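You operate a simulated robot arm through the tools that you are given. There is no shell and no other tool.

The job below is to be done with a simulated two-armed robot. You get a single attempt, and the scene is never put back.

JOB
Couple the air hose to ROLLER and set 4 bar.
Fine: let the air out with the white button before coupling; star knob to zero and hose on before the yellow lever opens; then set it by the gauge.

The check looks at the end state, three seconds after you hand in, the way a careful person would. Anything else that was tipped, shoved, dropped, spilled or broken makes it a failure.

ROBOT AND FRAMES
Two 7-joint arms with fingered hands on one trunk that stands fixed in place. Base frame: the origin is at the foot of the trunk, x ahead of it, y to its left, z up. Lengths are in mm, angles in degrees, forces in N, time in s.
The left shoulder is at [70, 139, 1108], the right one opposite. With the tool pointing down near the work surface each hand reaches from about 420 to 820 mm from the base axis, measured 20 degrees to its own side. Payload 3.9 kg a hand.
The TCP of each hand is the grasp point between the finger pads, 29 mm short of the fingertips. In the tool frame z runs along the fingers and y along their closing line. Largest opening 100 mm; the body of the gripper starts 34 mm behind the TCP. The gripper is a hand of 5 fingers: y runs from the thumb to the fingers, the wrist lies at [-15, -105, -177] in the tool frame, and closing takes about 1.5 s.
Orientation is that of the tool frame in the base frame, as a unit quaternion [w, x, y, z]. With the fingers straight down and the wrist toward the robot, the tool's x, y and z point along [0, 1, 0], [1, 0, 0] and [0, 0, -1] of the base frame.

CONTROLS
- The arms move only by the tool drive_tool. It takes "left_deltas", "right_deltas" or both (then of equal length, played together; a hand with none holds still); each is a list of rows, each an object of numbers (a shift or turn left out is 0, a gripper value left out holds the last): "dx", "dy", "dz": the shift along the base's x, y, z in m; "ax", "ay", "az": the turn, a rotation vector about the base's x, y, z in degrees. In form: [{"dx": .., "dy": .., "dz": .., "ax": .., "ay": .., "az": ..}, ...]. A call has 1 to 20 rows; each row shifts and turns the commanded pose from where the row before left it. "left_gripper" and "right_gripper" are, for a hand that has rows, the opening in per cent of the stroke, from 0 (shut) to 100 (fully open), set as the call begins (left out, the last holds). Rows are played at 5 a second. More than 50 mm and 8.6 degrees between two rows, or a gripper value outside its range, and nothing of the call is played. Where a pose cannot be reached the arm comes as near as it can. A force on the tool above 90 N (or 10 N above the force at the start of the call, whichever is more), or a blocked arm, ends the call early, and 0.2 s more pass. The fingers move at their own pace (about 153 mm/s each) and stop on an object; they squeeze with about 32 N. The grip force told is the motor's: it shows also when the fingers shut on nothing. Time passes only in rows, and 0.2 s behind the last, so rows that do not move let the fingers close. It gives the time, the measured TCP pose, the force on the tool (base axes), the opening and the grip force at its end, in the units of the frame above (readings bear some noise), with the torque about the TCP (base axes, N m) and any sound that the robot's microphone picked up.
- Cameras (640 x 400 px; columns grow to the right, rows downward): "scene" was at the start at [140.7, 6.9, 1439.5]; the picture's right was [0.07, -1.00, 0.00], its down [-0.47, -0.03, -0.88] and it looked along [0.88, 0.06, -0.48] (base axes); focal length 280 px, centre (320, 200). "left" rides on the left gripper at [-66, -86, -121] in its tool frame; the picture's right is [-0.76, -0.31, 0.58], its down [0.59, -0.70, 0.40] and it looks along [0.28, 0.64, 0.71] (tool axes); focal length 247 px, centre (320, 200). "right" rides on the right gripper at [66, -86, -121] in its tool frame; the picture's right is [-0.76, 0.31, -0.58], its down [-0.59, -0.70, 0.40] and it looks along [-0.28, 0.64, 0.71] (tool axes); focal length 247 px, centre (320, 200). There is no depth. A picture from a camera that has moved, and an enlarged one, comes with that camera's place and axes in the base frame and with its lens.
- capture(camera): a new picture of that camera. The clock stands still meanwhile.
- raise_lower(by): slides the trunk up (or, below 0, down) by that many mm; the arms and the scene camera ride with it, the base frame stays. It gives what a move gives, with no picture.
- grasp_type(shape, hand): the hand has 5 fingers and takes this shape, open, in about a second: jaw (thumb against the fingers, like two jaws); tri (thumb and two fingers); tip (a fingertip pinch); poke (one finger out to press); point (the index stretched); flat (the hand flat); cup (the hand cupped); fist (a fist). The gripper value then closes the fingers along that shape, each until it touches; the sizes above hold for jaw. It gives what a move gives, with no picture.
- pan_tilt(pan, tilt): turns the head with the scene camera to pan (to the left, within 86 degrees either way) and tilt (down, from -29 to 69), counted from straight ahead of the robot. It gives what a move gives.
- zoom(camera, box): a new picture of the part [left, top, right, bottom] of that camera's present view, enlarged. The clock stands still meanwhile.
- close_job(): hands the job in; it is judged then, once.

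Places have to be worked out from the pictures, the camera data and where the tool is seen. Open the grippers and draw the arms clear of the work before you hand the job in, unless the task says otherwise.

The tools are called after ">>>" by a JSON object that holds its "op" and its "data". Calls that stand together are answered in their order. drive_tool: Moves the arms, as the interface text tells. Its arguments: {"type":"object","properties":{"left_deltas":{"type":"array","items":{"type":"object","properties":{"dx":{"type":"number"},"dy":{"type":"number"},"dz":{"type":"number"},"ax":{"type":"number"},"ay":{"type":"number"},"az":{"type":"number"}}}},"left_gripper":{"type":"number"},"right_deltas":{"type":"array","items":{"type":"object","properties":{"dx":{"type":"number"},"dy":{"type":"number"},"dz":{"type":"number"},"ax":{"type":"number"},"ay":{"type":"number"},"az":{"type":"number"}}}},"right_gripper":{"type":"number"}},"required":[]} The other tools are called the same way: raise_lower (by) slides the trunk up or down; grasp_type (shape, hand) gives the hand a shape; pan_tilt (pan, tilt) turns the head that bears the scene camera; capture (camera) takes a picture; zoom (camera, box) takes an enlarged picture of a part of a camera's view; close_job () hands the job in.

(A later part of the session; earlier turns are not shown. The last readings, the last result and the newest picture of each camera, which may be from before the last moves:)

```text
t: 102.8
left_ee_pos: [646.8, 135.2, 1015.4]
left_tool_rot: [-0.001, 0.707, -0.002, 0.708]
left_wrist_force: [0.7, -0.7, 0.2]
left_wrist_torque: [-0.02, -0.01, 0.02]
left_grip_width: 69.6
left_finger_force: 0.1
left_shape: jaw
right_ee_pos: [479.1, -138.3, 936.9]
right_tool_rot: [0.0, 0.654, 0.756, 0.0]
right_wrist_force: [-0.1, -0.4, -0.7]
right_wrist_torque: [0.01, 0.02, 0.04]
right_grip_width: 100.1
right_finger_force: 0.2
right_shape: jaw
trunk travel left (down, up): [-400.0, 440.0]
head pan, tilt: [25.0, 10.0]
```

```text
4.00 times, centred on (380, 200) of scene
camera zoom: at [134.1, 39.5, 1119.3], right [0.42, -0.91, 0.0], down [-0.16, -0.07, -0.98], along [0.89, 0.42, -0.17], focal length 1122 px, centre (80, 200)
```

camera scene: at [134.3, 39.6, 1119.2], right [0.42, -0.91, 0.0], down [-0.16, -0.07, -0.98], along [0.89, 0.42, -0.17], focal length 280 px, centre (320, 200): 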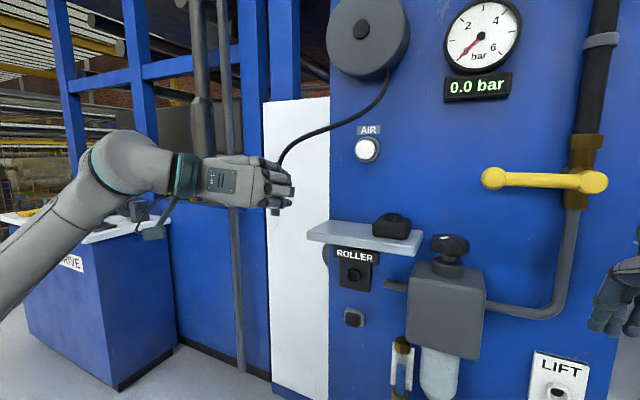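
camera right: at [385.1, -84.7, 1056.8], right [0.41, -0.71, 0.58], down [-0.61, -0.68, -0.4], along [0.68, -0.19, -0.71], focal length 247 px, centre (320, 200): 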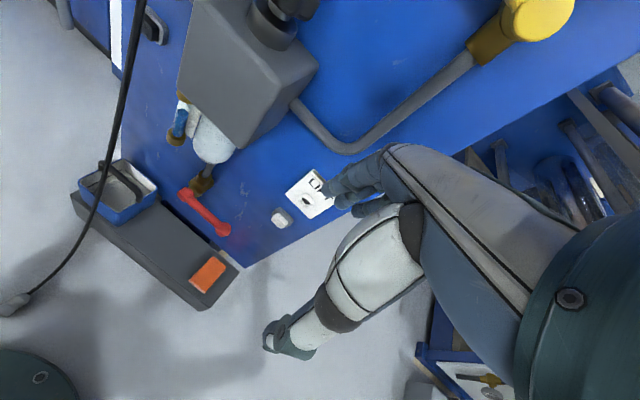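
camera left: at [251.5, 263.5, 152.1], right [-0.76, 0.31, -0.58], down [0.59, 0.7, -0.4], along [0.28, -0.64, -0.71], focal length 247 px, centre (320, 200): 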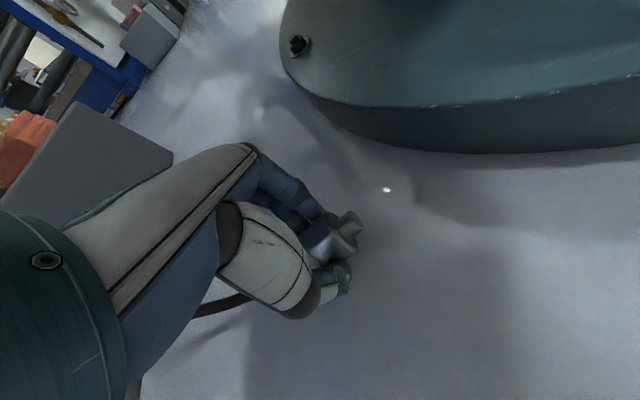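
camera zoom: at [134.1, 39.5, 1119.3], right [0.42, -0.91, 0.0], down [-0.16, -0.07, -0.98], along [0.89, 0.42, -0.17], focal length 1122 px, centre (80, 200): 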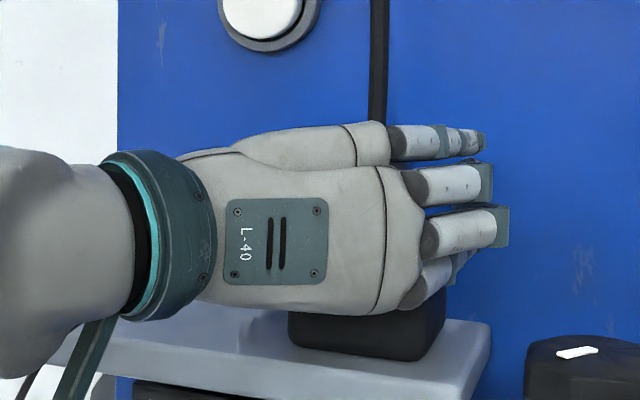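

The coupling stands in the holder. I open fully and back straight out, then switch to the tri shape (thumb plus two fingers) so that ring and little finger stay clear of the panel.

>>> {"op": "drive_tool", "data": {"left_deltas": [{"dz": 0.002}, {}, {"dx": -0.01}, {"dx": -0.015}, {"dx": -0.02}, {"dx": -0.02}, {"dx": -0.02, "dz": 0.01}, {"dx": -0.02, "dz": 0.02}, {"dz": 0.02, "dy": 0.02}], "left_gripper": 100}}

>>> {"op": "grasp_type", "data": {"hand": "left", "shape": "tri"}}

>>> {"op": "raise_lower", "data": {"by": 250}}

>>> {"op": "pan_tilt", "data": {"pan": 12, "tilt": 28}}

>>> {"op": "capture", "data": {"camera": "scene"}}

>>> {"op": "capture", "data": {"camera": "left"}}

```text
t: 104.8
left_ee_pos: [542.7, 155.3, 1067.4]
left_tool_rot: [-0.002, 0.706, -0.001, 0.708]
left_wrist_force: [-0.6, 0.2, -0.2]
left_wrist_torque: [0.04, 0.0, 0.02]
left_grip_width: 100.0
left_finger_force: 0.1
left_shape: jaw
right_ee_pos: [478.5, -137.1, 936.5]
right_tool_rot: [-0.001, 0.655, 0.756, 0.0]
right_wrist_force: [-0.2, -0.3, 0.4]
right_wrist_torque: [-0.02, -0.03, 0.02]
right_grip_width: 99.7
right_finger_force: 0.0
right_shape: jaw
trunk travel left (down, up): [-400.0, 440.0]
head pan, tilt: [25.0, 10.0]
```

```text
t: 105.7
left_ee_pos: [541.6, 153.6, 1068.5]
left_tool_rot: [-0.001, 0.707, -0.002, 0.707]
left_wrist_force: [0.6, -0.6, 0.1]
left_wrist_torque: [0.01, 0.03, 0.0]
left_grip_width: 99.7
left_finger_force: 0.1
left_shape: tri
right_ee_pos: [479.7, -137.8, 936.0]
right_tool_rot: [0.0, 0.655, 0.756, 0.0]
right_wrist_force: [0.2, 0.4, 0.3]
right_wrist_torque: [0.04, -0.02, 0.0]
right_grip_width: 99.8
right_finger_force: 0.0
right_shape: jaw
trunk travel left (down, up): [-400.0, 440.0]
head pan, tilt: [25.0, 10.0]
```

```text
t: 108.3
left_ee_pos: [542.8, 153.8, 1318.0]
left_tool_rot: [-0.001, 0.707, -0.001, 0.707]
left_wrist_force: [0.4, -1.0, 0.6]
left_wrist_torque: [0.01, 0.01, 0.0]
left_grip_width: 99.6
left_finger_force: 0.1
left_shape: tri
right_ee_pos: [479.6, -137.7, 1187.7]
right_tool_rot: [0.0, 0.655, 0.756, 0.0]
right_wrist_force: [0.0, 0.4, -0.1]
right_wrist_torque: [0.01, -0.01, -0.01]
right_grip_width: 100.1
right_finger_force: 0.1
right_shape: jaw
trunk travel left (down, up): [-650.0, 190.0]
head pan, tilt: [25.0, 10.0]
```

```text
t: 109.1
left_ee_pos: [543.0, 152.8, 1318.2]
left_tool_rot: [-0.003, 0.707, -0.002, 0.707]
left_wrist_force: [-0.1, 0.5, 1.0]
left_wrist_torque: [0.03, -0.02, -0.03]
left_grip_width: 99.8
left_finger_force: 0.1
left_shape: tri
right_ee_pos: [480.1, -138.8, 1186.7]
right_tool_rot: [-0.001, 0.655, 0.756, 0.0]
right_wrist_force: [-1.2, 0.0, 0.0]
right_wrist_torque: [0.0, 0.0, 0.04]
right_grip_width: 100.0
right_finger_force: 0.1
right_shape: jaw
trunk travel left (down, up): [-650.0, 190.0]
head pan, tilt: [12.0, 28.0]
```

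```text
taken
camera scene: at [139.1, 19.3, 1340.2], right [0.21, -0.98, 0.0], down [-0.46, -0.1, -0.88], along [0.86, 0.18, -0.47], focal length 280 px, centre (320, 200)
```

scene: 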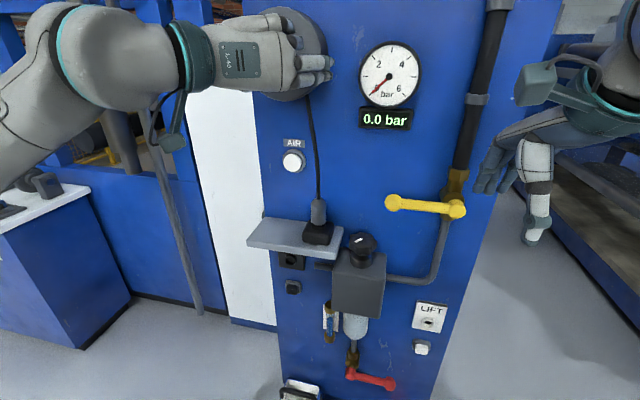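

```text
taken
camera left: at [422.7, 240.4, 1252.6], right [0.58, 0.31, -0.75], down [0.4, 0.7, 0.59], along [0.71, -0.64, 0.28], focal length 247 px, centre (320, 200)
```

left: 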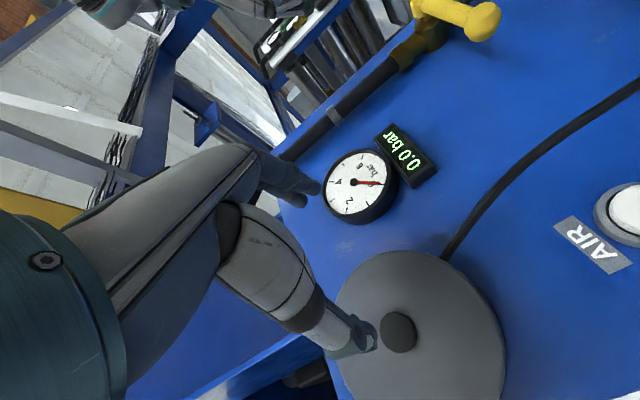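

The coupling stands upright again. I pitch the hand straight down while lowering it to z≈1150, away from the panel.

>>> {"op": "drive_tool", "data": {"left_deltas": [{"ay": 8, "dz": -0.02, "dy": 0.005}, {"ay": 8, "dz": -0.02, "dy": 0.005}, {"ay": 8, "dz": -0.02, "dy": 0.005}, {"ay": 8, "dz": -0.02, "dy": 0.005}, {"ay": 8, "dz": -0.02}, {"ay": 8, "dz": -0.02}, {"ay": 8, "dz": -0.02}, {"ay": 8, "dz": -0.015}, {"ay": 8, "dz": -0.015}, {"ay": 8}, {"ay": 8}, {"ay": 2}, {}]}}

>>> {"op": "capture", "data": {"camera": "scene"}}

```text
t: 111.9
left_ee_pos: [542.8, 174.7, 1148.6]
left_tool_rot: [0.0, 1.0, -0.004, 0.0]
left_wrist_force: [0.7, 0.4, 1.1]
left_wrist_torque: [0.0, 0.02, 0.0]
left_grip_width: 99.8
left_finger_force: 0.0
left_shape: tri
right_ee_pos: [480.0, -138.6, 1187.5]
right_tool_rot: [0.0, 0.655, 0.756, 0.0]
right_wrist_force: [-0.5, 0.1, -0.2]
right_wrist_torque: [0.01, 0.0, 0.01]
right_grip_width: 99.8
right_finger_force: 0.0
right_shape: jaw
trunk travel left (down, up): [-650.0, 190.0]
head pan, tilt: [12.0, 28.0]
```

```text
taken
camera scene: at [139.1, 19.1, 1340.1], right [0.21, -0.98, 0.0], down [-0.46, -0.1, -0.88], along [0.86, 0.18, -0.47], focal length 280 px, centre (320, 200)
```

scene: 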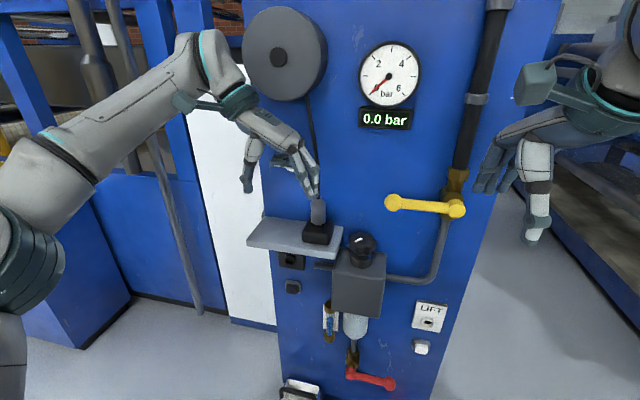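

Straight-down works here. I look at the coupling from the hand camera to set the alignment before descending.

>>> {"op": "drive_tool", "data": {"left_deltas": [{"dx": 0.02, "dy": -0.01}, {"dx": 0.02, "dy": -0.01}, {"dx": 0.02, "dy": -0.01}, {"dx": 0.02, "dy": -0.01}, {}]}}

>>> {"op": "capture", "data": {"camera": "left"}}

>>> {"op": "zoom", "data": {"camera": "left", "box": [200, 100, 440, 300]}}

>>> {"op": "zoom", "data": {"camera": "scene", "box": [240, 120, 400, 260]}}

```text
t: 113.1
left_ee_pos: [592.9, 148.2, 1147.4]
left_tool_rot: [-0.001, 1.0, -0.003, 0.001]
left_wrist_force: [-0.1, -0.1, -0.2]
left_wrist_torque: [0.01, 0.01, 0.01]
left_grip_width: 99.6
left_finger_force: 0.1
left_shape: tri
left hand out of reach, approached as far as the arm can: row 3, 4
right_ee_pos: [480.0, -138.2, 1188.2]
right_tool_rot: [0.0, 0.654, 0.756, 0.0]
right_wrist_force: [0.8, 0.4, 0.1]
right_wrist_torque: [0.01, 0.02, 0.0]
right_grip_width: 99.6
right_finger_force: 0.0
right_shape: jaw
trunk travel left (down, up): [-650.0, 190.0]
head pan, tilt: [12.0, 28.0]
```

```text
taken
camera left: at [527.9, 233.9, 1268.4], right [-0.75, 0.31, -0.58], down [0.59, 0.7, -0.4], along [0.28, -0.64, -0.71], focal length 247 px, centre (320, 200)
```

left: 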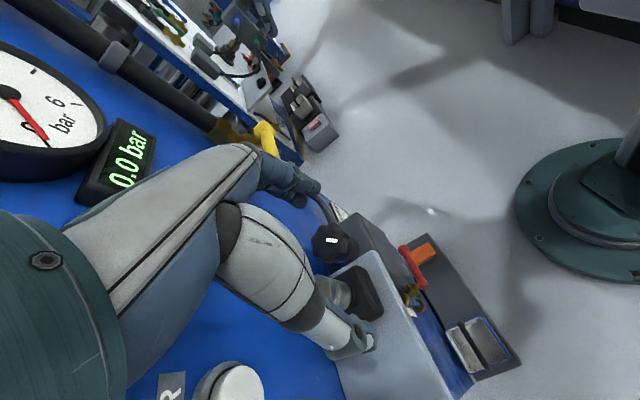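

```text
2.00 times, centred on (320, 200) of left
camera zoom: at [527.9, 233.9, 1268.4], right [-0.75, 0.31, -0.58], down [0.59, 0.7, -0.4], along [0.28, -0.64, -0.71], focal length 494 px, centre (320, 200)
```

zoom: 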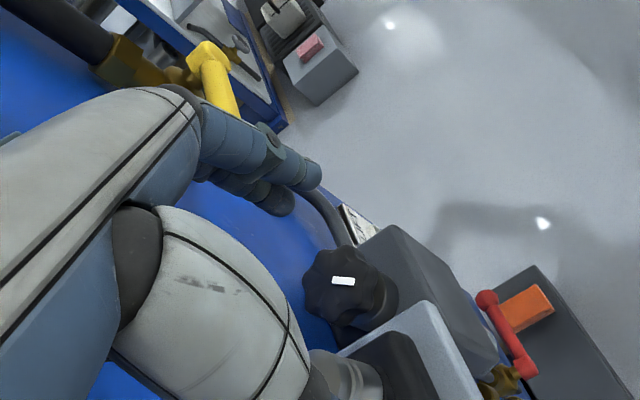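

```text
2.86 times, centred on (320, 190) of scene
camera zoom: at [139.4, 18.7, 1340.1], right [0.21, -0.98, 0.0], down [-0.46, -0.1, -0.88], along [0.86, 0.18, -0.47], focal length 802 px, centre (320, 229)
```

zoom: 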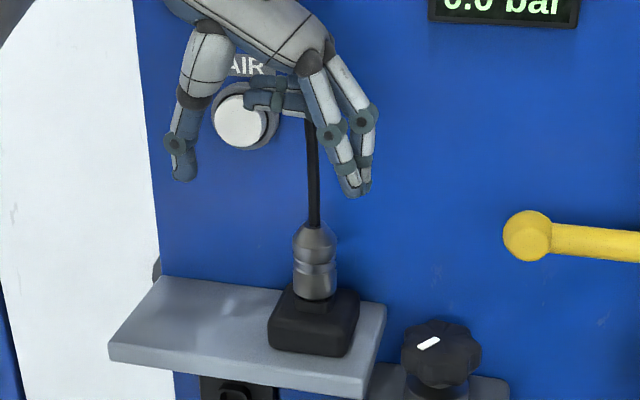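

Reach limit is about 610 mm shoulder to wrist, so I raise the trunk 90 mm and use a 70°-down pitch. Then I move above the coupling (axis ≈(660,135)).

>>> {"op": "raise_lower", "data": {"by": 90}}

>>> {"op": "drive_tool", "data": {"left_deltas": [{"ay": -7, "dz": -0.02}, {"ay": -7, "dz": -0.02}, {"ay": -6, "dz": -0.02}, {"dx": 0.015, "dy": -0.003, "dz": -0.01}, {"dx": 0.015, "dy": -0.003, "dz": -0.01}, {"dx": 0.015, "dy": -0.003, "dz": -0.01}, {"dx": 0.015, "dy": -0.004, "dz": -0.01}, {"dx": 0.006}, {}]}}

>>> {"op": "capture", "data": {"camera": "left"}}

>>> {"op": "capture", "data": {"camera": "scene"}}

```text
t: 114.3
left_ee_pos: [592.4, 148.4, 1237.4]
left_tool_rot: [0.0, 1.0, -0.001, 0.0]
left_wrist_force: [-0.2, 0.4, 0.0]
left_wrist_torque: [0.02, 0.02, 0.0]
left_grip_width: 99.9
left_finger_force: 0.0
left_shape: tri
right_ee_pos: [480.8, -138.0, 1276.2]
right_tool_rot: [0.001, 0.654, 0.756, 0.0]
right_wrist_force: [0.4, -0.1, 0.2]
right_wrist_torque: [0.01, 0.0, 0.01]
right_grip_width: 99.9
right_finger_force: 0.0
right_shape: jaw
trunk travel left (down, up): [-740.0, 100.0]
head pan, tilt: [12.0, 28.0]
```

```text
t: 116.3
left_ee_pos: [658.4, 134.8, 1136.9]
left_tool_rot: [0.0, 0.985, -0.002, 0.174]
left_wrist_force: [-0.2, -0.2, -0.2]
left_wrist_torque: [-0.01, -0.02, -0.01]
left_grip_width: 100.2
left_finger_force: 0.0
left_shape: tri
right_ee_pos: [479.9, -137.3, 1277.1]
right_tool_rot: [0.0, 0.655, 0.756, 0.0]
right_wrist_force: [-1.0, -0.3, 0.4]
right_wrist_torque: [-0.02, -0.02, 0.0]
right_grip_width: 99.8
right_finger_force: 0.1
right_shape: jaw
trunk travel left (down, up): [-740.0, 100.0]
head pan, tilt: [12.0, 28.0]
```

```text
taken
camera left: at [556.7, 221.7, 1228.5], right [-0.51, 0.31, -0.8], down [0.69, 0.7, -0.17], along [0.51, -0.64, -0.57], focal length 247 px, centre (320, 200)
```

left: 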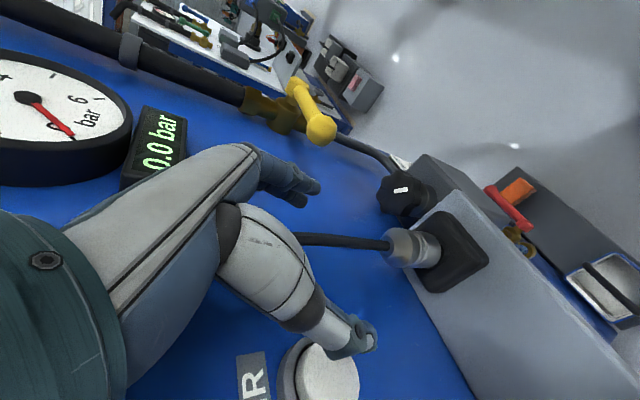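

```text
taken
camera scene: at [139.1, 19.3, 1430.1], right [0.21, -0.98, 0.0], down [-0.46, -0.1, -0.88], along [0.86, 0.18, -0.47], focal length 280 px, centre (320, 200)
```

scene: 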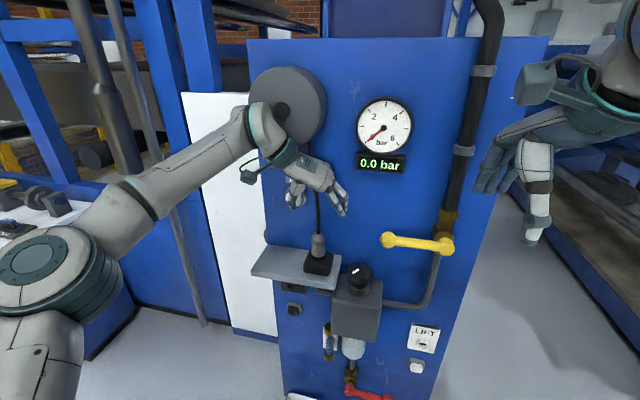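

The hand camera gives the axis at (659,133) — right under the hand. I descend, pausing at z≈1062 to check.

>>> {"op": "drive_tool", "data": {"left_deltas": [{"dz": -0.02, "dy": -0.001}, {"dz": -0.02}, {"dz": -0.02}, {"dz": -0.015}, {}]}}

>>> {"op": "zoom", "data": {"camera": "left", "box": [230, 120, 450, 300]}}

>>> {"op": "zoom", "data": {"camera": "scene", "box": [250, 130, 390, 290]}}

```text
t: 117.5
left_ee_pos: [658.2, 134.9, 1062.3]
left_tool_rot: [0.0, 0.985, -0.002, 0.174]
left_wrist_force: [-0.7, 0.1, 0.4]
left_wrist_torque: [-0.02, 0.02, -0.02]
left_grip_width: 99.7
left_finger_force: 0.1
left_shape: tri
right_ee_pos: [479.4, -137.4, 1276.6]
right_tool_rot: [-0.001, 0.655, 0.756, 0.0]
right_wrist_force: [-0.4, -0.3, -0.1]
right_wrist_torque: [-0.01, -0.02, 0.04]
right_grip_width: 99.5
right_finger_force: 0.1
right_shape: jaw
trunk travel left (down, up): [-740.0, 100.0]
head pan, tilt: [12.0, 28.0]
```

```text
2.22 times, centred on (340, 210) of left
camera zoom: at [556.0, 220.6, 1153.8], right [-0.51, 0.31, -0.8], down [0.69, 0.7, -0.17], along [0.51, -0.64, -0.57], focal length 549 px, centre (276, 178)
```

zoom: 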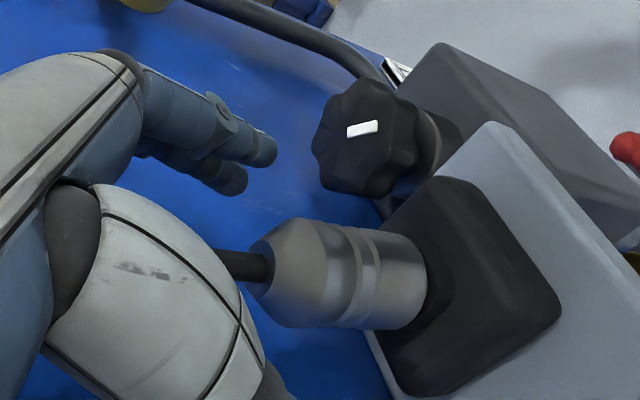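

```text
2.50 times, centred on (320, 210) of scene
camera zoom: at [138.9, 19.0, 1430.2], right [0.21, -0.98, 0.0], down [-0.46, -0.1, -0.88], along [0.86, 0.18, -0.47], focal length 701 px, centre (320, 175)
```

zoom: 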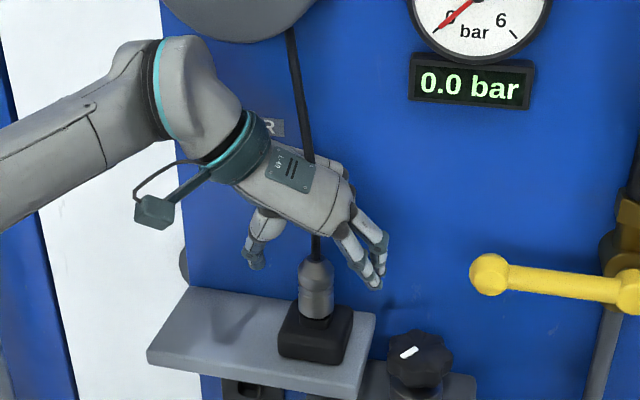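

Well aligned: thumb left, two fingers right. I descend the last 28 mm and check for contact before closing.

>>> {"op": "drive_tool", "data": {"left_deltas": [{"dz": -0.008}, {"dz": -0.008}, {"dz": -0.006}, {"dz": -0.005}, {}]}}

>>> {"op": "zoom", "data": {"camera": "left", "box": [230, 120, 450, 300]}}

>>> {"op": "zoom", "data": {"camera": "scene", "box": [250, 170, 370, 290]}}

```text
t: 118.8
left_ee_pos: [656.7, 134.6, 1036.0]
left_tool_rot: [0.0, 0.985, -0.002, 0.175]
left_wrist_force: [-0.1, -0.4, -0.5]
left_wrist_torque: [-0.02, -0.01, -0.02]
left_grip_width: 99.9
left_finger_force: 0.1
left_shape: tri
right_ee_pos: [479.8, -136.9, 1277.6]
right_tool_rot: [0.001, 0.655, 0.756, 0.0]
right_wrist_force: [0.2, -0.4, 0.5]
right_wrist_torque: [0.02, 0.0, -0.01]
right_grip_width: 99.7
right_finger_force: 0.1
right_shape: jaw
trunk travel left (down, up): [-740.0, 100.0]
head pan, tilt: [12.0, 28.0]
```

```text
2.22 times, centred on (340, 210) of left
camera zoom: at [555.2, 220.5, 1127.2], right [-0.51, 0.31, -0.8], down [0.69, 0.7, -0.17], along [0.51, -0.64, -0.57], focal length 549 px, centre (276, 178)
```

zoom: 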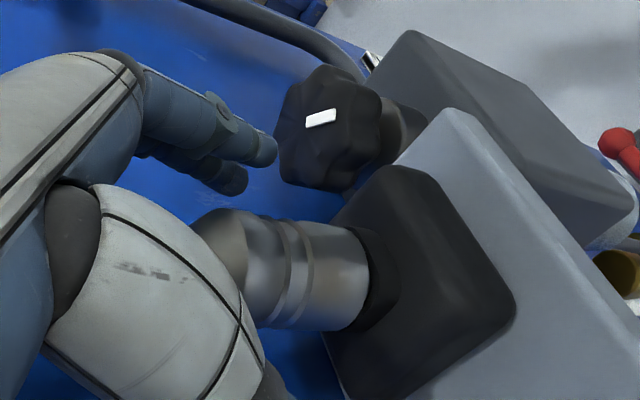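

```text
3.33 times, centred on (310, 230) of scene
camera zoom: at [139.0, 19.1, 1430.1], right [0.21, -0.98, 0.0], down [-0.46, -0.1, -0.88], along [0.86, 0.18, -0.47], focal length 935 px, centre (353, 100)
```

zoom: 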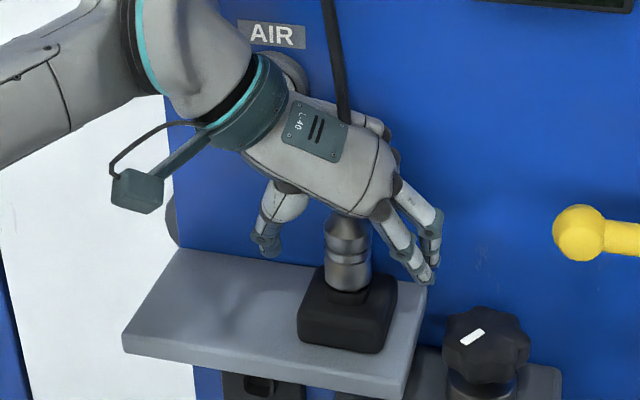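

Everything is straddled and free of contact. I close the tri grip.

>>> {"op": "drive_tool", "data": {"left_deltas": [{}, {}, {}, {}, {}, {}, {}, {}, {}, {}], "left_gripper": 0}}

>>> {"op": "zoom", "data": {"camera": "left", "box": [230, 120, 450, 300]}}

>>> {"op": "zoom", "data": {"camera": "scene", "box": [250, 170, 370, 290]}}

```text
t: 121.0
left_ee_pos: [657.6, 133.3, 1036.6]
left_tool_rot: [-0.001, 0.985, -0.002, 0.175]
left_wrist_force: [2.7, 0.1, -0.4]
left_wrist_torque: [-0.03, 0.02, 0.06]
left_grip_width: 22.5
left_finger_force: 32.3
left_shape: tri
right_ee_pos: [480.2, -137.5, 1277.0]
right_tool_rot: [0.0, 0.655, 0.755, 0.0]
right_wrist_force: [0.4, 0.5, 0.2]
right_wrist_torque: [-0.01, 0.03, 0.0]
right_grip_width: 99.9
right_finger_force: 0.1
right_shape: jaw
trunk travel left (down, up): [-740.0, 100.0]
head pan, tilt: [12.0, 28.0]
```

```text
2.22 times, centred on (340, 210) of left
camera zoom: at [555.7, 220.7, 1127.0], right [-0.51, 0.31, -0.8], down [0.69, 0.7, -0.17], along [0.51, -0.64, -0.57], focal length 549 px, centre (276, 178)
```

zoom: 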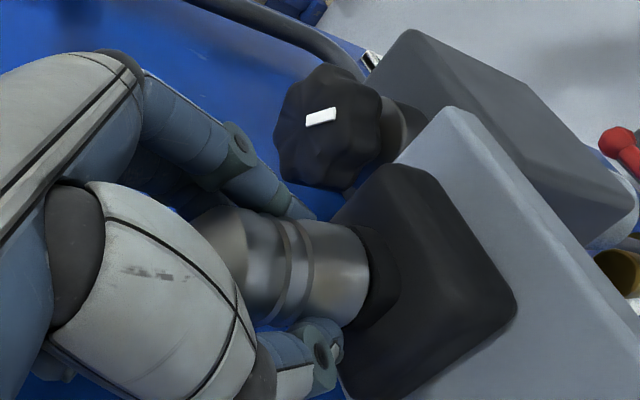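

```text
3.33 times, centred on (310, 230) of scene
camera zoom: at [139.7, 19.3, 1430.1], right [0.21, -0.98, 0.0], down [-0.46, -0.1, -0.88], along [0.86, 0.18, -0.47], focal length 935 px, centre (353, 100)
```

zoom: 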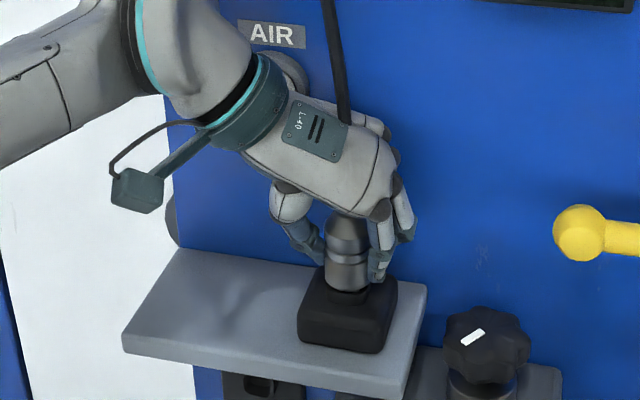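

Gripped at 22.5 mm with low side force. I pull up slowly, checking after a few millimetres.

>>> {"op": "drive_tool", "data": {"left_deltas": [{"dz": 0.002}, {"dz": 0.002}, {"dz": 0.002}, {"dz": 0.002}, {}]}}

>>> {"op": "zoom", "data": {"camera": "left", "box": [230, 120, 450, 300]}}

```text
t: 122.2
left_ee_pos: [657.8, 134.4, 1043.3]
left_tool_rot: [-0.001, 0.985, -0.002, 0.175]
left_wrist_force: [-0.4, -0.4, -0.9]
left_wrist_torque: [0.02, 0.03, -0.05]
left_grip_width: 22.3
left_finger_force: 32.0
left_shape: tri
right_ee_pos: [478.7, -138.3, 1275.5]
right_tool_rot: [0.0, 0.655, 0.756, 0.0]
right_wrist_force: [-0.4, -0.1, -0.5]
right_wrist_torque: [0.0, 0.01, 0.0]
right_grip_width: 100.0
right_finger_force: 0.0
right_shape: jaw
trunk travel left (down, up): [-740.0, 100.0]
head pan, tilt: [12.0, 28.0]
```

```text
2.22 times, centred on (340, 210) of left
camera zoom: at [555.9, 220.7, 1135.1], right [-0.51, 0.31, -0.8], down [0.69, 0.7, -0.17], along [0.51, -0.64, -0.57], focal length 549 px, centre (276, 178)
```

zoom: 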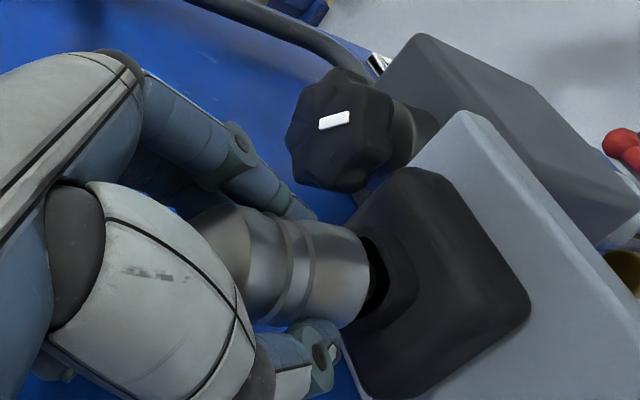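

The coupling moves with the hand and the hole edge is starting to show. I continue to lift out.

>>> {"op": "drive_tool", "data": {"left_deltas": [{"dz": 0.004}, {"dz": 0.004}, {"dz": 0.005}, {"dz": 0.008}, {"dz": 0.01}, {}]}}

>>> {"op": "zoom", "data": {"camera": "left", "box": [230, 120, 450, 300]}}

>>> {"op": "zoom", "data": {"camera": "scene", "box": [250, 150, 370, 270]}}

```text
t: 123.5
left_ee_pos: [659.0, 133.1, 1074.8]
left_tool_rot: [0.0, 0.985, -0.002, 0.175]
left_wrist_force: [1.0, -0.4, -0.8]
left_wrist_torque: [-0.04, 0.0, 0.0]
left_grip_width: 22.4
left_finger_force: 32.4
left_shape: tri
right_ee_pos: [479.4, -137.7, 1277.3]
right_tool_rot: [0.0, 0.654, 0.756, 0.0]
right_wrist_force: [0.9, 0.3, -0.3]
right_wrist_torque: [-0.03, -0.02, -0.05]
right_grip_width: 99.8
right_finger_force: 0.0
right_shape: jaw
trunk travel left (down, up): [-740.0, 100.0]
head pan, tilt: [12.0, 28.0]
```

```text
2.22 times, centred on (340, 210) of left
camera zoom: at [556.8, 220.3, 1166.5], right [-0.51, 0.31, -0.8], down [0.69, 0.7, -0.17], along [0.51, -0.64, -0.57], focal length 549 px, centre (276, 178)
```

zoom: 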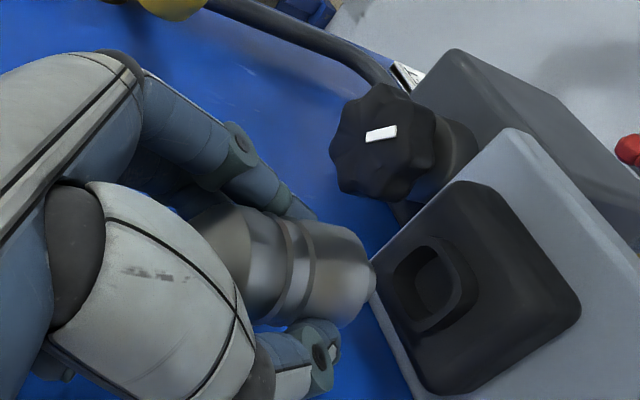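

```text
3.33 times, centred on (310, 210) of scene
camera zoom: at [139.4, 19.4, 1430.1], right [0.21, -0.98, 0.0], down [-0.46, -0.1, -0.88], along [0.86, 0.18, -0.47], focal length 935 px, centre (353, 167)
```

zoom: 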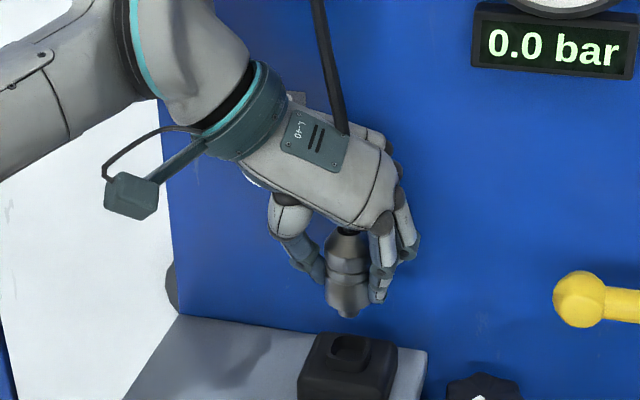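

The coupling is out and firmly held. I retract from the shelf, then pitch up to about 0° while raising the hand in free space.

>>> {"op": "drive_tool", "data": {"left_deltas": [{"dz": 0.015}, {"dz": 0.015, "dx": -0.01}, {"dz": 0.01, "dx": -0.02}, {"dx": -0.025, "dy": 0.01}, {"dx": -0.025, "dy": 0.01}, {"dx": -0.025, "dy": 0.01}, {"dx": -0.015, "dy": 0.01}, {"ay": -6, "dz": 0.02}, {"ay": -6, "dz": 0.02}, {"ay": -6, "dz": 0.02}, {"ay": -6, "dz": 0.02}, {"ay": -6, "dz": 0.02}, {"ay": -6, "dz": 0.02}, {"ay": -6, "dz": 0.02}, {"ay": -6, "dz": 0.02}, {"ay": -6, "dz": 0.02}, {"ay": -6, "dz": 0.01}, {"ay": -6}, {"ay": -4}, {}]}}

>>> {"op": "capture", "data": {"camera": "scene"}}

>>> {"op": "capture", "data": {"camera": "left"}}

```text
t: 127.8
left_ee_pos: [538.1, 174.2, 1305.7]
left_tool_rot: [-0.001, 0.706, -0.001, 0.709]
left_wrist_force: [-0.6, -0.1, -0.7]
left_wrist_torque: [-0.02, 0.01, 0.01]
left_grip_width: 22.2
left_finger_force: 32.1
left_shape: tri
right_ee_pos: [480.5, -137.8, 1276.5]
right_tool_rot: [-0.001, 0.655, 0.756, 0.0]
right_wrist_force: [-0.2, -0.6, 0.2]
right_wrist_torque: [0.02, -0.02, 0.01]
right_grip_width: 99.7
right_finger_force: 0.2
right_shape: jaw
trunk travel left (down, up): [-740.0, 100.0]
head pan, tilt: [12.0, 28.0]
```

```text
taken
camera scene: at [139.3, 19.1, 1430.1], right [0.21, -0.98, 0.0], down [-0.46, -0.1, -0.88], along [0.86, 0.18, -0.47], focal length 280 px, centre (320, 200)
```

scene: 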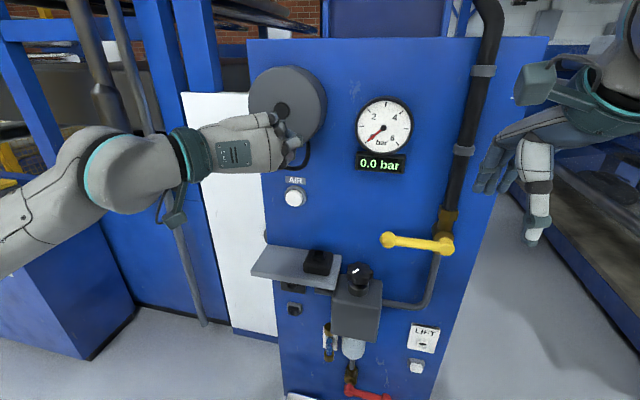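

```text
taken
camera left: at [418.1, 260.6, 1239.8], right [0.58, 0.31, -0.75], down [0.4, 0.7, 0.59], along [0.71, -0.64, 0.28], focal length 247 px, centre (320, 200)
```

left: 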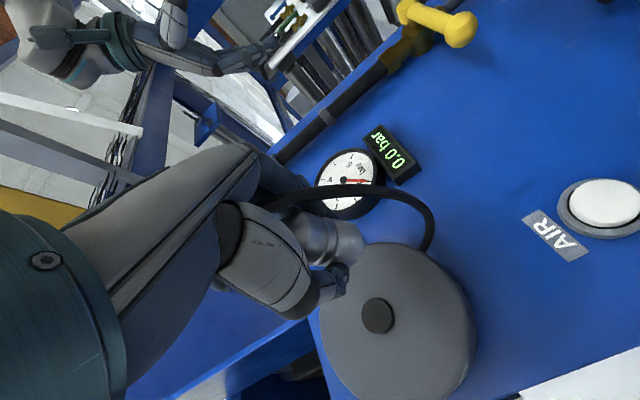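

Pitch is level with the coupling held. I lower the trunk 440 mm, staying in front of the shelf, to reach ROLLER height.

>>> {"op": "raise_lower", "data": {"by": -440}}

>>> {"op": "drive_tool", "data": {"left_deltas": [{"ay": -5, "dy": 0.012, "dz": -0.005, "dx": 0.005}, {"ay": -5, "dy": 0.012, "dz": -0.005, "dx": 0.005}, {"ay": -5, "dy": 0.012, "dz": -0.005, "dx": 0.005}, {"ay": -5, "dy": 0.012, "dz": -0.005, "dx": 0.005}, {}]}}

>>> {"op": "pan_tilt", "data": {"pan": 20, "tilt": 12}}

>>> {"op": "capture", "data": {"camera": "scene"}}

>>> {"op": "capture", "data": {"camera": "left"}}

```text
refused: -440 is not a number from -400 to 400
```

```text
t: 128.9
left_ee_pos: [556.2, 218.4, 1286.3]
left_tool_rot: [0.0, 0.581, -0.003, 0.814]
left_wrist_force: [-0.1, 1.0, 0.0]
left_wrist_torque: [-0.01, -0.01, -0.01]
left_grip_width: 22.4
left_finger_force: 32.0
left_shape: tri
left hand out of reach, approached as far as the arm can: row 4
right_ee_pos: [479.4, -138.5, 1276.7]
right_tool_rot: [0.0, 0.655, 0.756, 0.001]
right_wrist_force: [-0.6, -0.2, -0.2]
right_wrist_torque: [0.03, 0.0, -0.02]
right_grip_width: 99.8
right_finger_force: 0.0
right_shape: jaw
trunk travel left (down, up): [-740.0, 100.0]
head pan, tilt: [12.0, 28.0]
```

```text
t: 129.7
left_ee_pos: [556.1, 219.5, 1286.2]
left_tool_rot: [0.0, 0.582, -0.003, 0.814]
left_wrist_force: [0.7, 0.8, -0.8]
left_wrist_torque: [-0.01, -0.01, -0.01]
left_grip_width: 22.3
left_finger_force: 32.2
left_shape: tri
right_ee_pos: [478.3, -137.6, 1276.7]
right_tool_rot: [0.0, 0.655, 0.755, -0.001]
right_wrist_force: [-0.5, 0.5, 0.0]
right_wrist_torque: [0.01, -0.01, 0.0]
right_grip_width: 99.8
right_finger_force: 0.0
right_shape: jaw
trunk travel left (down, up): [-740.0, 100.0]
head pan, tilt: [20.0, 12.0]
```

```text
taken
camera scene: at [137.7, 32.2, 1456.0], right [0.34, -0.94, 0.0], down [-0.2, -0.07, -0.98], along [0.92, 0.33, -0.21], focal length 280 px, centre (320, 200)
```

scene: 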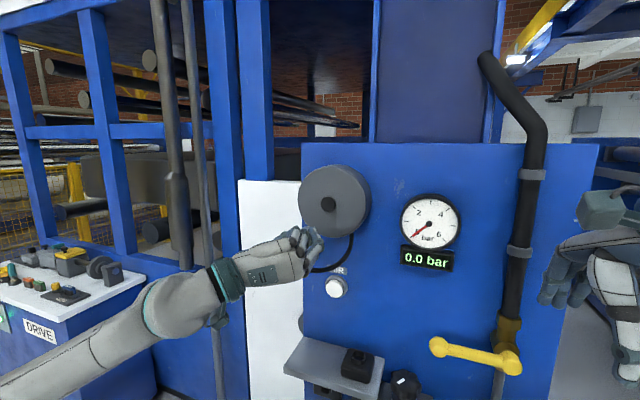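

```text
taken
camera left: at [464.2, 306.4, 1184.5], right [0.79, 0.31, -0.53], down [0.19, 0.7, 0.69], along [0.58, -0.65, 0.5], focal length 247 px, centre (320, 200)
```

left: 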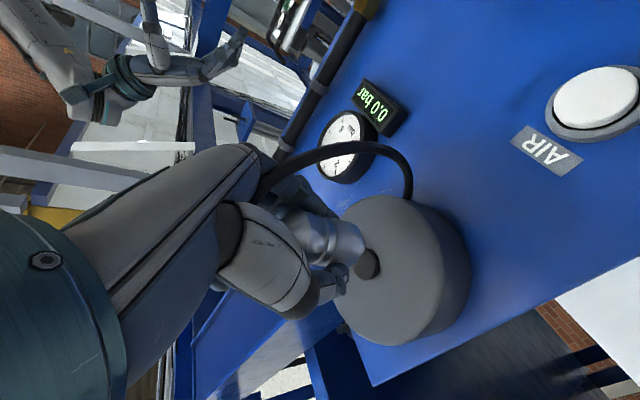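

The trunk step is limited to 400 mm. The nose is at x≈608, too close to the shelf edge (≈618) for lowering, so I pull back 30 mm first.

>>> {"op": "drive_tool", "data": {"left_deltas": [{"ay": 5, "dx": -0.01}, {"ay": 5, "dx": -0.012}, {"dx": -0.012}, {}]}}

```text
t: 130.7
left_ee_pos: [521.8, 217.8, 1284.7]
left_tool_rot: [-0.001, 0.642, -0.002, 0.767]
left_wrist_force: [0.0, -0.1, -0.7]
left_wrist_torque: [0.0, 0.0, 0.01]
left_grip_width: 22.1
left_finger_force: 32.1
left_shape: tri
right_ee_pos: [479.6, -138.0, 1275.6]
right_tool_rot: [0.0, 0.655, 0.756, 0.0]
right_wrist_force: [0.1, 0.8, 0.2]
right_wrist_torque: [-0.01, 0.01, -0.03]
right_grip_width: 99.6
right_finger_force: 0.1
right_shape: jaw
trunk travel left (down, up): [-740.0, 100.0]
head pan, tilt: [20.0, 12.0]
```

Now x=522 gives about 45 mm clearance to the shelf. I lower the trunk 400 and then 40 mm.

>>> {"op": "raise_lower", "data": {"by": -400}}

>>> {"op": "raise_lower", "data": {"by": -40}}

>>> {"op": "capture", "data": {"camera": "scene"}}

>>> {"op": "capture", "data": {"camera": "left"}}

```text
t: 134.6
left_ee_pos: [522.1, 217.6, 885.4]
left_tool_rot: [-0.001, 0.642, -0.001, 0.767]
left_wrist_force: [1.0, -1.1, -0.9]
left_wrist_torque: [-0.01, 0.0, 0.01]
left_grip_width: 22.2
left_finger_force: 31.6
left_shape: tri
right_ee_pos: [480.6, -138.2, 877.4]
right_tool_rot: [0.0, 0.655, 0.756, 0.0]
right_wrist_force: [-0.2, -0.2, 0.0]
right_wrist_torque: [-0.03, 0.02, 0.01]
right_grip_width: 100.0
right_finger_force: 0.1
right_shape: jaw
trunk travel left (down, up): [-340.0, 500.0]
head pan, tilt: [20.0, 12.0]
```

```text
t: 135.4
left_ee_pos: [522.2, 219.1, 845.7]
left_tool_rot: [-0.001, 0.642, -0.001, 0.767]
left_wrist_force: [0.2, 0.0, -0.8]
left_wrist_torque: [-0.01, 0.0, 0.01]
left_grip_width: 22.3
left_finger_force: 32.0
left_shape: tri
right_ee_pos: [480.0, -138.1, 835.8]
right_tool_rot: [0.0, 0.654, 0.756, 0.0]
right_wrist_force: [0.0, 0.5, 0.0]
right_wrist_torque: [0.01, -0.02, -0.01]
right_grip_width: 99.6
right_finger_force: 0.0
right_shape: jaw
trunk travel left (down, up): [-300.0, 540.0]
head pan, tilt: [20.0, 12.0]
```

```text
taken
camera scene: at [137.4, 32.1, 1016.1], right [0.34, -0.94, 0.0], down [-0.2, -0.07, -0.98], along [0.92, 0.33, -0.21], focal length 280 px, centre (320, 200)
```

scene: 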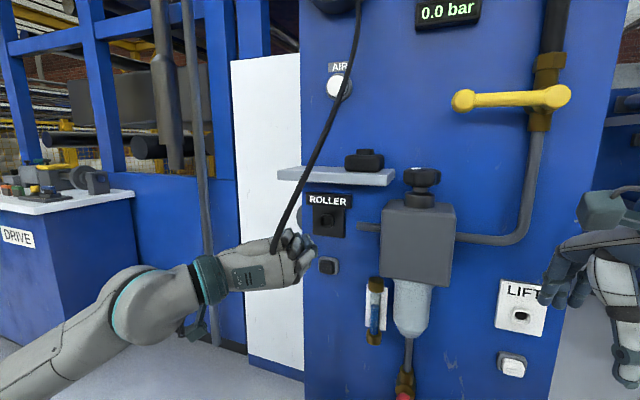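

```text
taken
camera left: at [415.9, 304.9, 760.3], right [0.7, 0.31, -0.64], down [0.29, 0.7, 0.65], along [0.65, -0.64, 0.4], focal length 247 px, centre (320, 200)
```

left: 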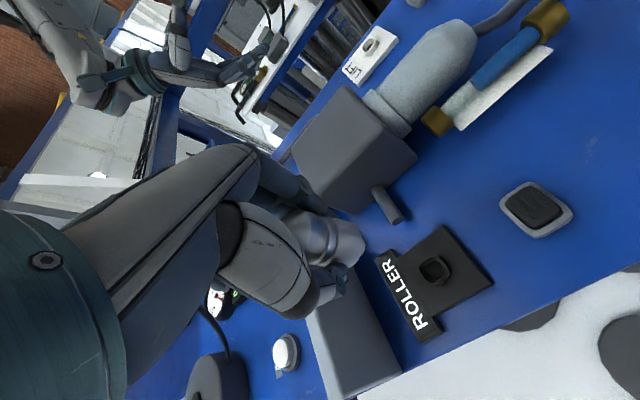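

The view shows both coupling and ROLLER socket. I pitch the final 10° so the coupling is level and move to about 40 mm before the socket.

>>> {"op": "drive_tool", "data": {"left_deltas": [{"ay": -5, "dx": 0.015, "dz": -0.002}, {"ay": -5, "dx": 0.015, "dz": -0.002}, {"dx": 0.02, "dz": -0.002}, {"dx": 0.02, "dz": -0.002}, {"dx": 0.01}, {}]}}

>>> {"op": "capture", "data": {"camera": "left"}}

>>> {"op": "zoom", "data": {"camera": "left", "box": [290, 130, 470, 280]}}

>>> {"op": "zoom", "data": {"camera": "scene", "box": [250, 170, 390, 290]}}

```text
t: 136.8
left_ee_pos: [602.7, 218.2, 838.4]
left_tool_rot: [-0.002, 0.573, 0.0, 0.819]
left_wrist_force: [0.4, 0.0, -0.8]
left_wrist_torque: [0.0, 0.03, 0.01]
left_grip_width: 22.3
left_finger_force: 32.1
left_shape: tri
right_ee_pos: [480.1, -136.9, 836.8]
right_tool_rot: [-0.001, 0.655, 0.755, 0.0]
right_wrist_force: [0.0, 0.8, 0.1]
right_wrist_torque: [-0.04, 0.01, 0.01]
right_grip_width: 100.0
right_finger_force: 0.1
right_shape: jaw
trunk travel left (down, up): [-300.0, 540.0]
head pan, tilt: [20.0, 12.0]
```

```text
taken
camera left: at [513.3, 305.1, 735.0], right [0.8, 0.31, -0.51], down [0.17, 0.7, 0.69], along [0.57, -0.64, 0.51], focal length 247 px, centre (320, 200)
```

left: 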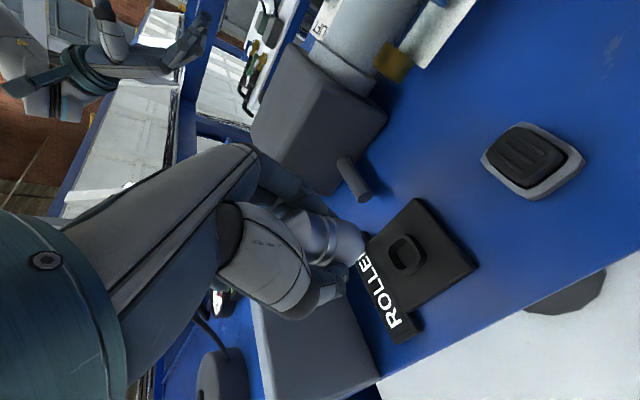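

```text
2.67 times, centred on (380, 205) of left
camera zoom: at [513.3, 305.1, 735.0], right [0.8, 0.31, -0.51], down [0.17, 0.7, 0.69], along [0.57, -0.64, 0.51], focal length 659 px, centre (160, 187)
```

zoom: 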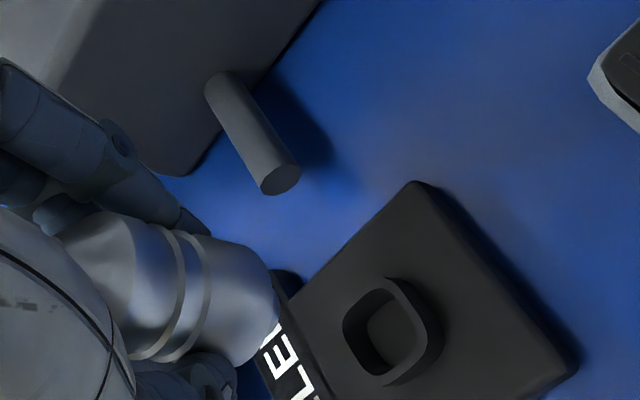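

```text
3.33 times, centred on (320, 230) of scene
camera zoom: at [137.6, 32.1, 1016.0], right [0.34, -0.94, 0.0], down [-0.2, -0.07, -0.98], along [0.92, 0.33, -0.21], focal length 935 px, centre (320, 100)
```

zoom: 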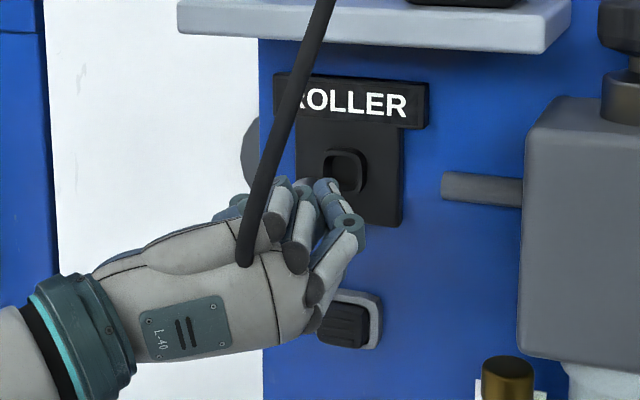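

The collar is confirmed at (707,220,840). I zoom more on the coupling to verify its axis direction and offset relative to the socket.

>>> {"op": "zoom", "data": {"camera": "left", "box": [300, 190, 420, 290]}}

>>> {"op": "zoom", "data": {"camera": "scene", "box": [290, 190, 360, 250]}}

```text
4.00 times, centred on (360, 240) of left
camera zoom: at [513.3, 305.1, 735.0], right [0.8, 0.31, -0.51], down [0.17, 0.7, 0.69], along [0.57, -0.64, 0.51], focal length 988 px, centre (160, 40)
```

zoom: 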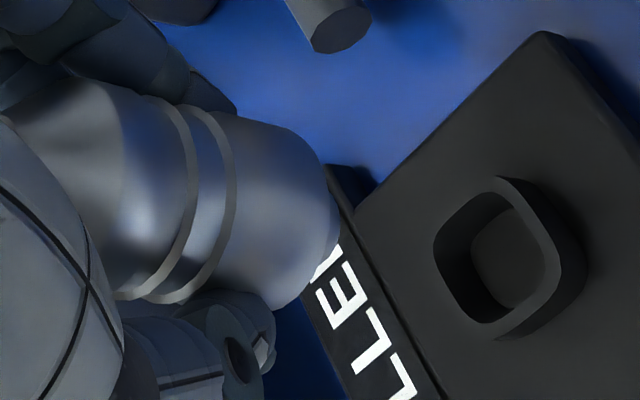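

```text
6.67 times, centred on (325, 220) of scene
camera zoom: at [137.6, 32.1, 1016.0], right [0.34, -0.94, 0.0], down [-0.2, -0.07, -0.98], along [0.92, 0.33, -0.21], focal length 1870 px, centre (287, 67)
```

zoom: 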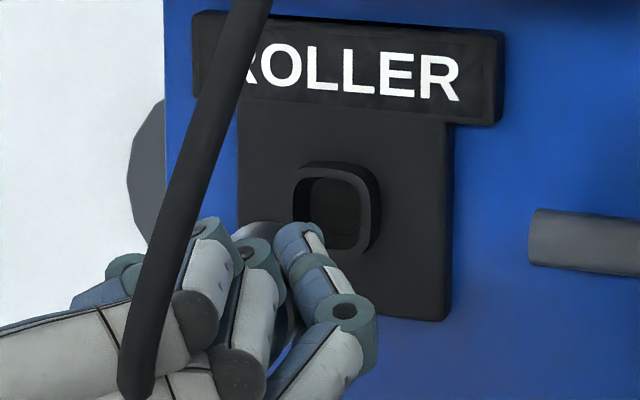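

The axis extrapolates almost onto the collar; I need about +4.5 mm in y. I correct and advance 35 mm, leaving roughly 18 mm to go.

>>> {"op": "drive_tool", "data": {"left_deltas": [{"dy": 0.0045}, {"dx": 0.012}, {"dx": 0.012}, {"dx": 0.011}, {}]}}

>>> {"op": "zoom", "data": {"camera": "left", "box": [300, 170, 420, 270]}}

>>> {"op": "zoom", "data": {"camera": "scene", "box": [290, 190, 360, 250]}}

```text
t: 138.0
left_ee_pos: [637.1, 221.9, 837.1]
left_tool_rot: [-0.001, 0.573, -0.001, 0.82]
left_wrist_force: [0.4, 0.6, -0.5]
left_wrist_torque: [-0.01, -0.01, 0.02]
left_grip_width: 22.0
left_finger_force: 32.1
left_shape: tri
right_ee_pos: [479.5, -138.3, 835.8]
right_tool_rot: [0.0, 0.655, 0.756, 0.0]
right_wrist_force: [-0.7, 0.9, -0.3]
right_wrist_torque: [-0.01, 0.0, -0.02]
right_grip_width: 99.6
right_finger_force: 0.0
right_shape: jaw
trunk travel left (down, up): [-300.0, 540.0]
head pan, tilt: [20.0, 12.0]
```

```text
4.00 times, centred on (360, 220) of left
camera zoom: at [548.1, 309.6, 735.5], right [0.8, 0.31, -0.51], down [0.17, 0.7, 0.69], along [0.57, -0.64, 0.51], focal length 988 px, centre (160, 120)
```

zoom: 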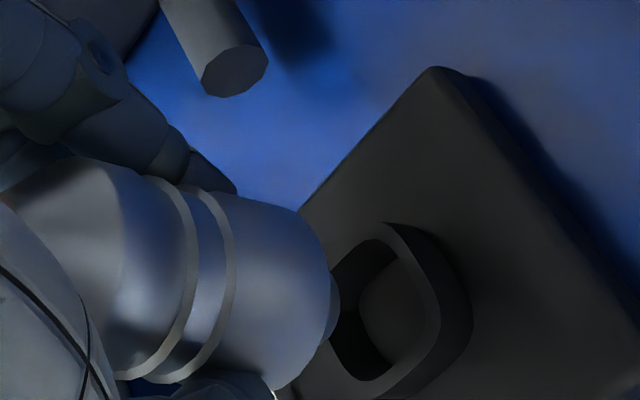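

```text
6.67 times, centred on (325, 220) of scene
camera zoom: at [137.7, 32.1, 1016.0], right [0.34, -0.94, 0.0], down [-0.2, -0.07, -0.98], along [0.92, 0.33, -0.21], focal length 1870 px, centre (287, 67)
```

zoom: 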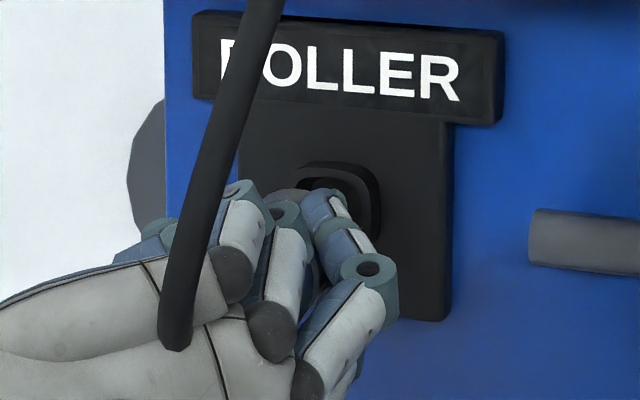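

Nose tip and collar nearly coincide, about 1.6 mm off. I make a tiny correction and advance 12 mm.

>>> {"op": "drive_tool", "data": {"left_deltas": [{"dy": -0.0008, "dz": -0.0005, "dx": 0.004}, {"dx": 0.004}, {"dx": 0.004}, {}]}}

>>> {"op": "zoom", "data": {"camera": "left", "box": [300, 170, 420, 270]}}

>>> {"op": "zoom", "data": {"camera": "scene", "box": [290, 190, 360, 250]}}

```text
t: 139.0
left_ee_pos: [649.5, 221.7, 837.9]
left_tool_rot: [-0.001, 0.573, -0.001, 0.82]
left_wrist_force: [0.4, 0.1, -0.6]
left_wrist_torque: [0.0, 0.0, 0.01]
left_grip_width: 22.4
left_finger_force: 31.6
left_shape: tri
right_ee_pos: [481.2, -137.8, 837.1]
right_tool_rot: [0.0, 0.655, 0.756, 0.0]
right_wrist_force: [0.0, -0.5, -0.2]
right_wrist_torque: [0.01, -0.01, 0.0]
right_grip_width: 99.5
right_finger_force: 0.0
right_shape: jaw
trunk travel left (down, up): [-300.0, 540.0]
head pan, tilt: [20.0, 12.0]
```

```text
4.00 times, centred on (360, 220) of left
camera zoom: at [559.9, 308.3, 734.9], right [0.8, 0.31, -0.51], down [0.17, 0.7, 0.69], along [0.57, -0.64, 0.51], focal length 988 px, centre (160, 120)
```

zoom: 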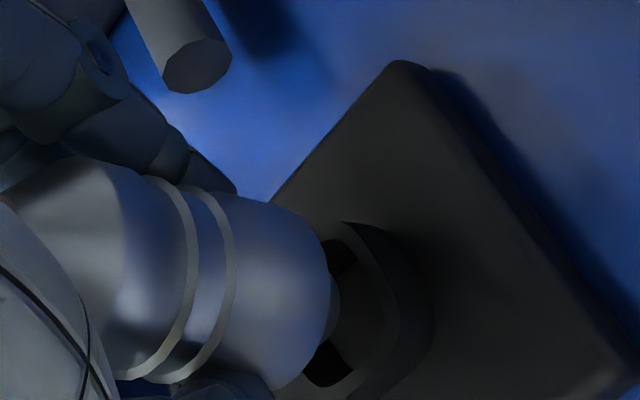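

```text
6.67 times, centred on (325, 220) of scene
camera zoom: at [137.6, 32.1, 1016.0], right [0.34, -0.94, 0.0], down [-0.2, -0.07, -0.98], along [0.92, 0.33, -0.21], focal length 1870 px, centre (287, 67)
```

zoom: 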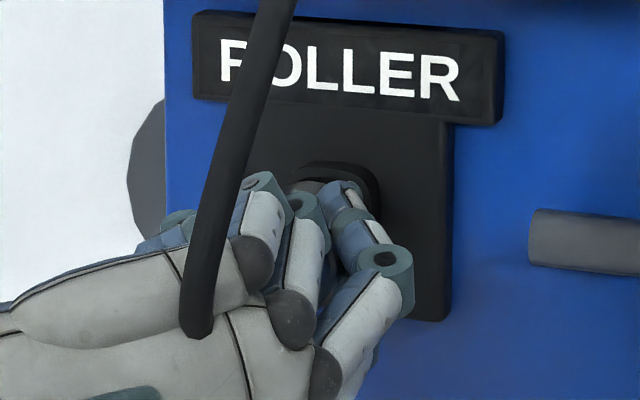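

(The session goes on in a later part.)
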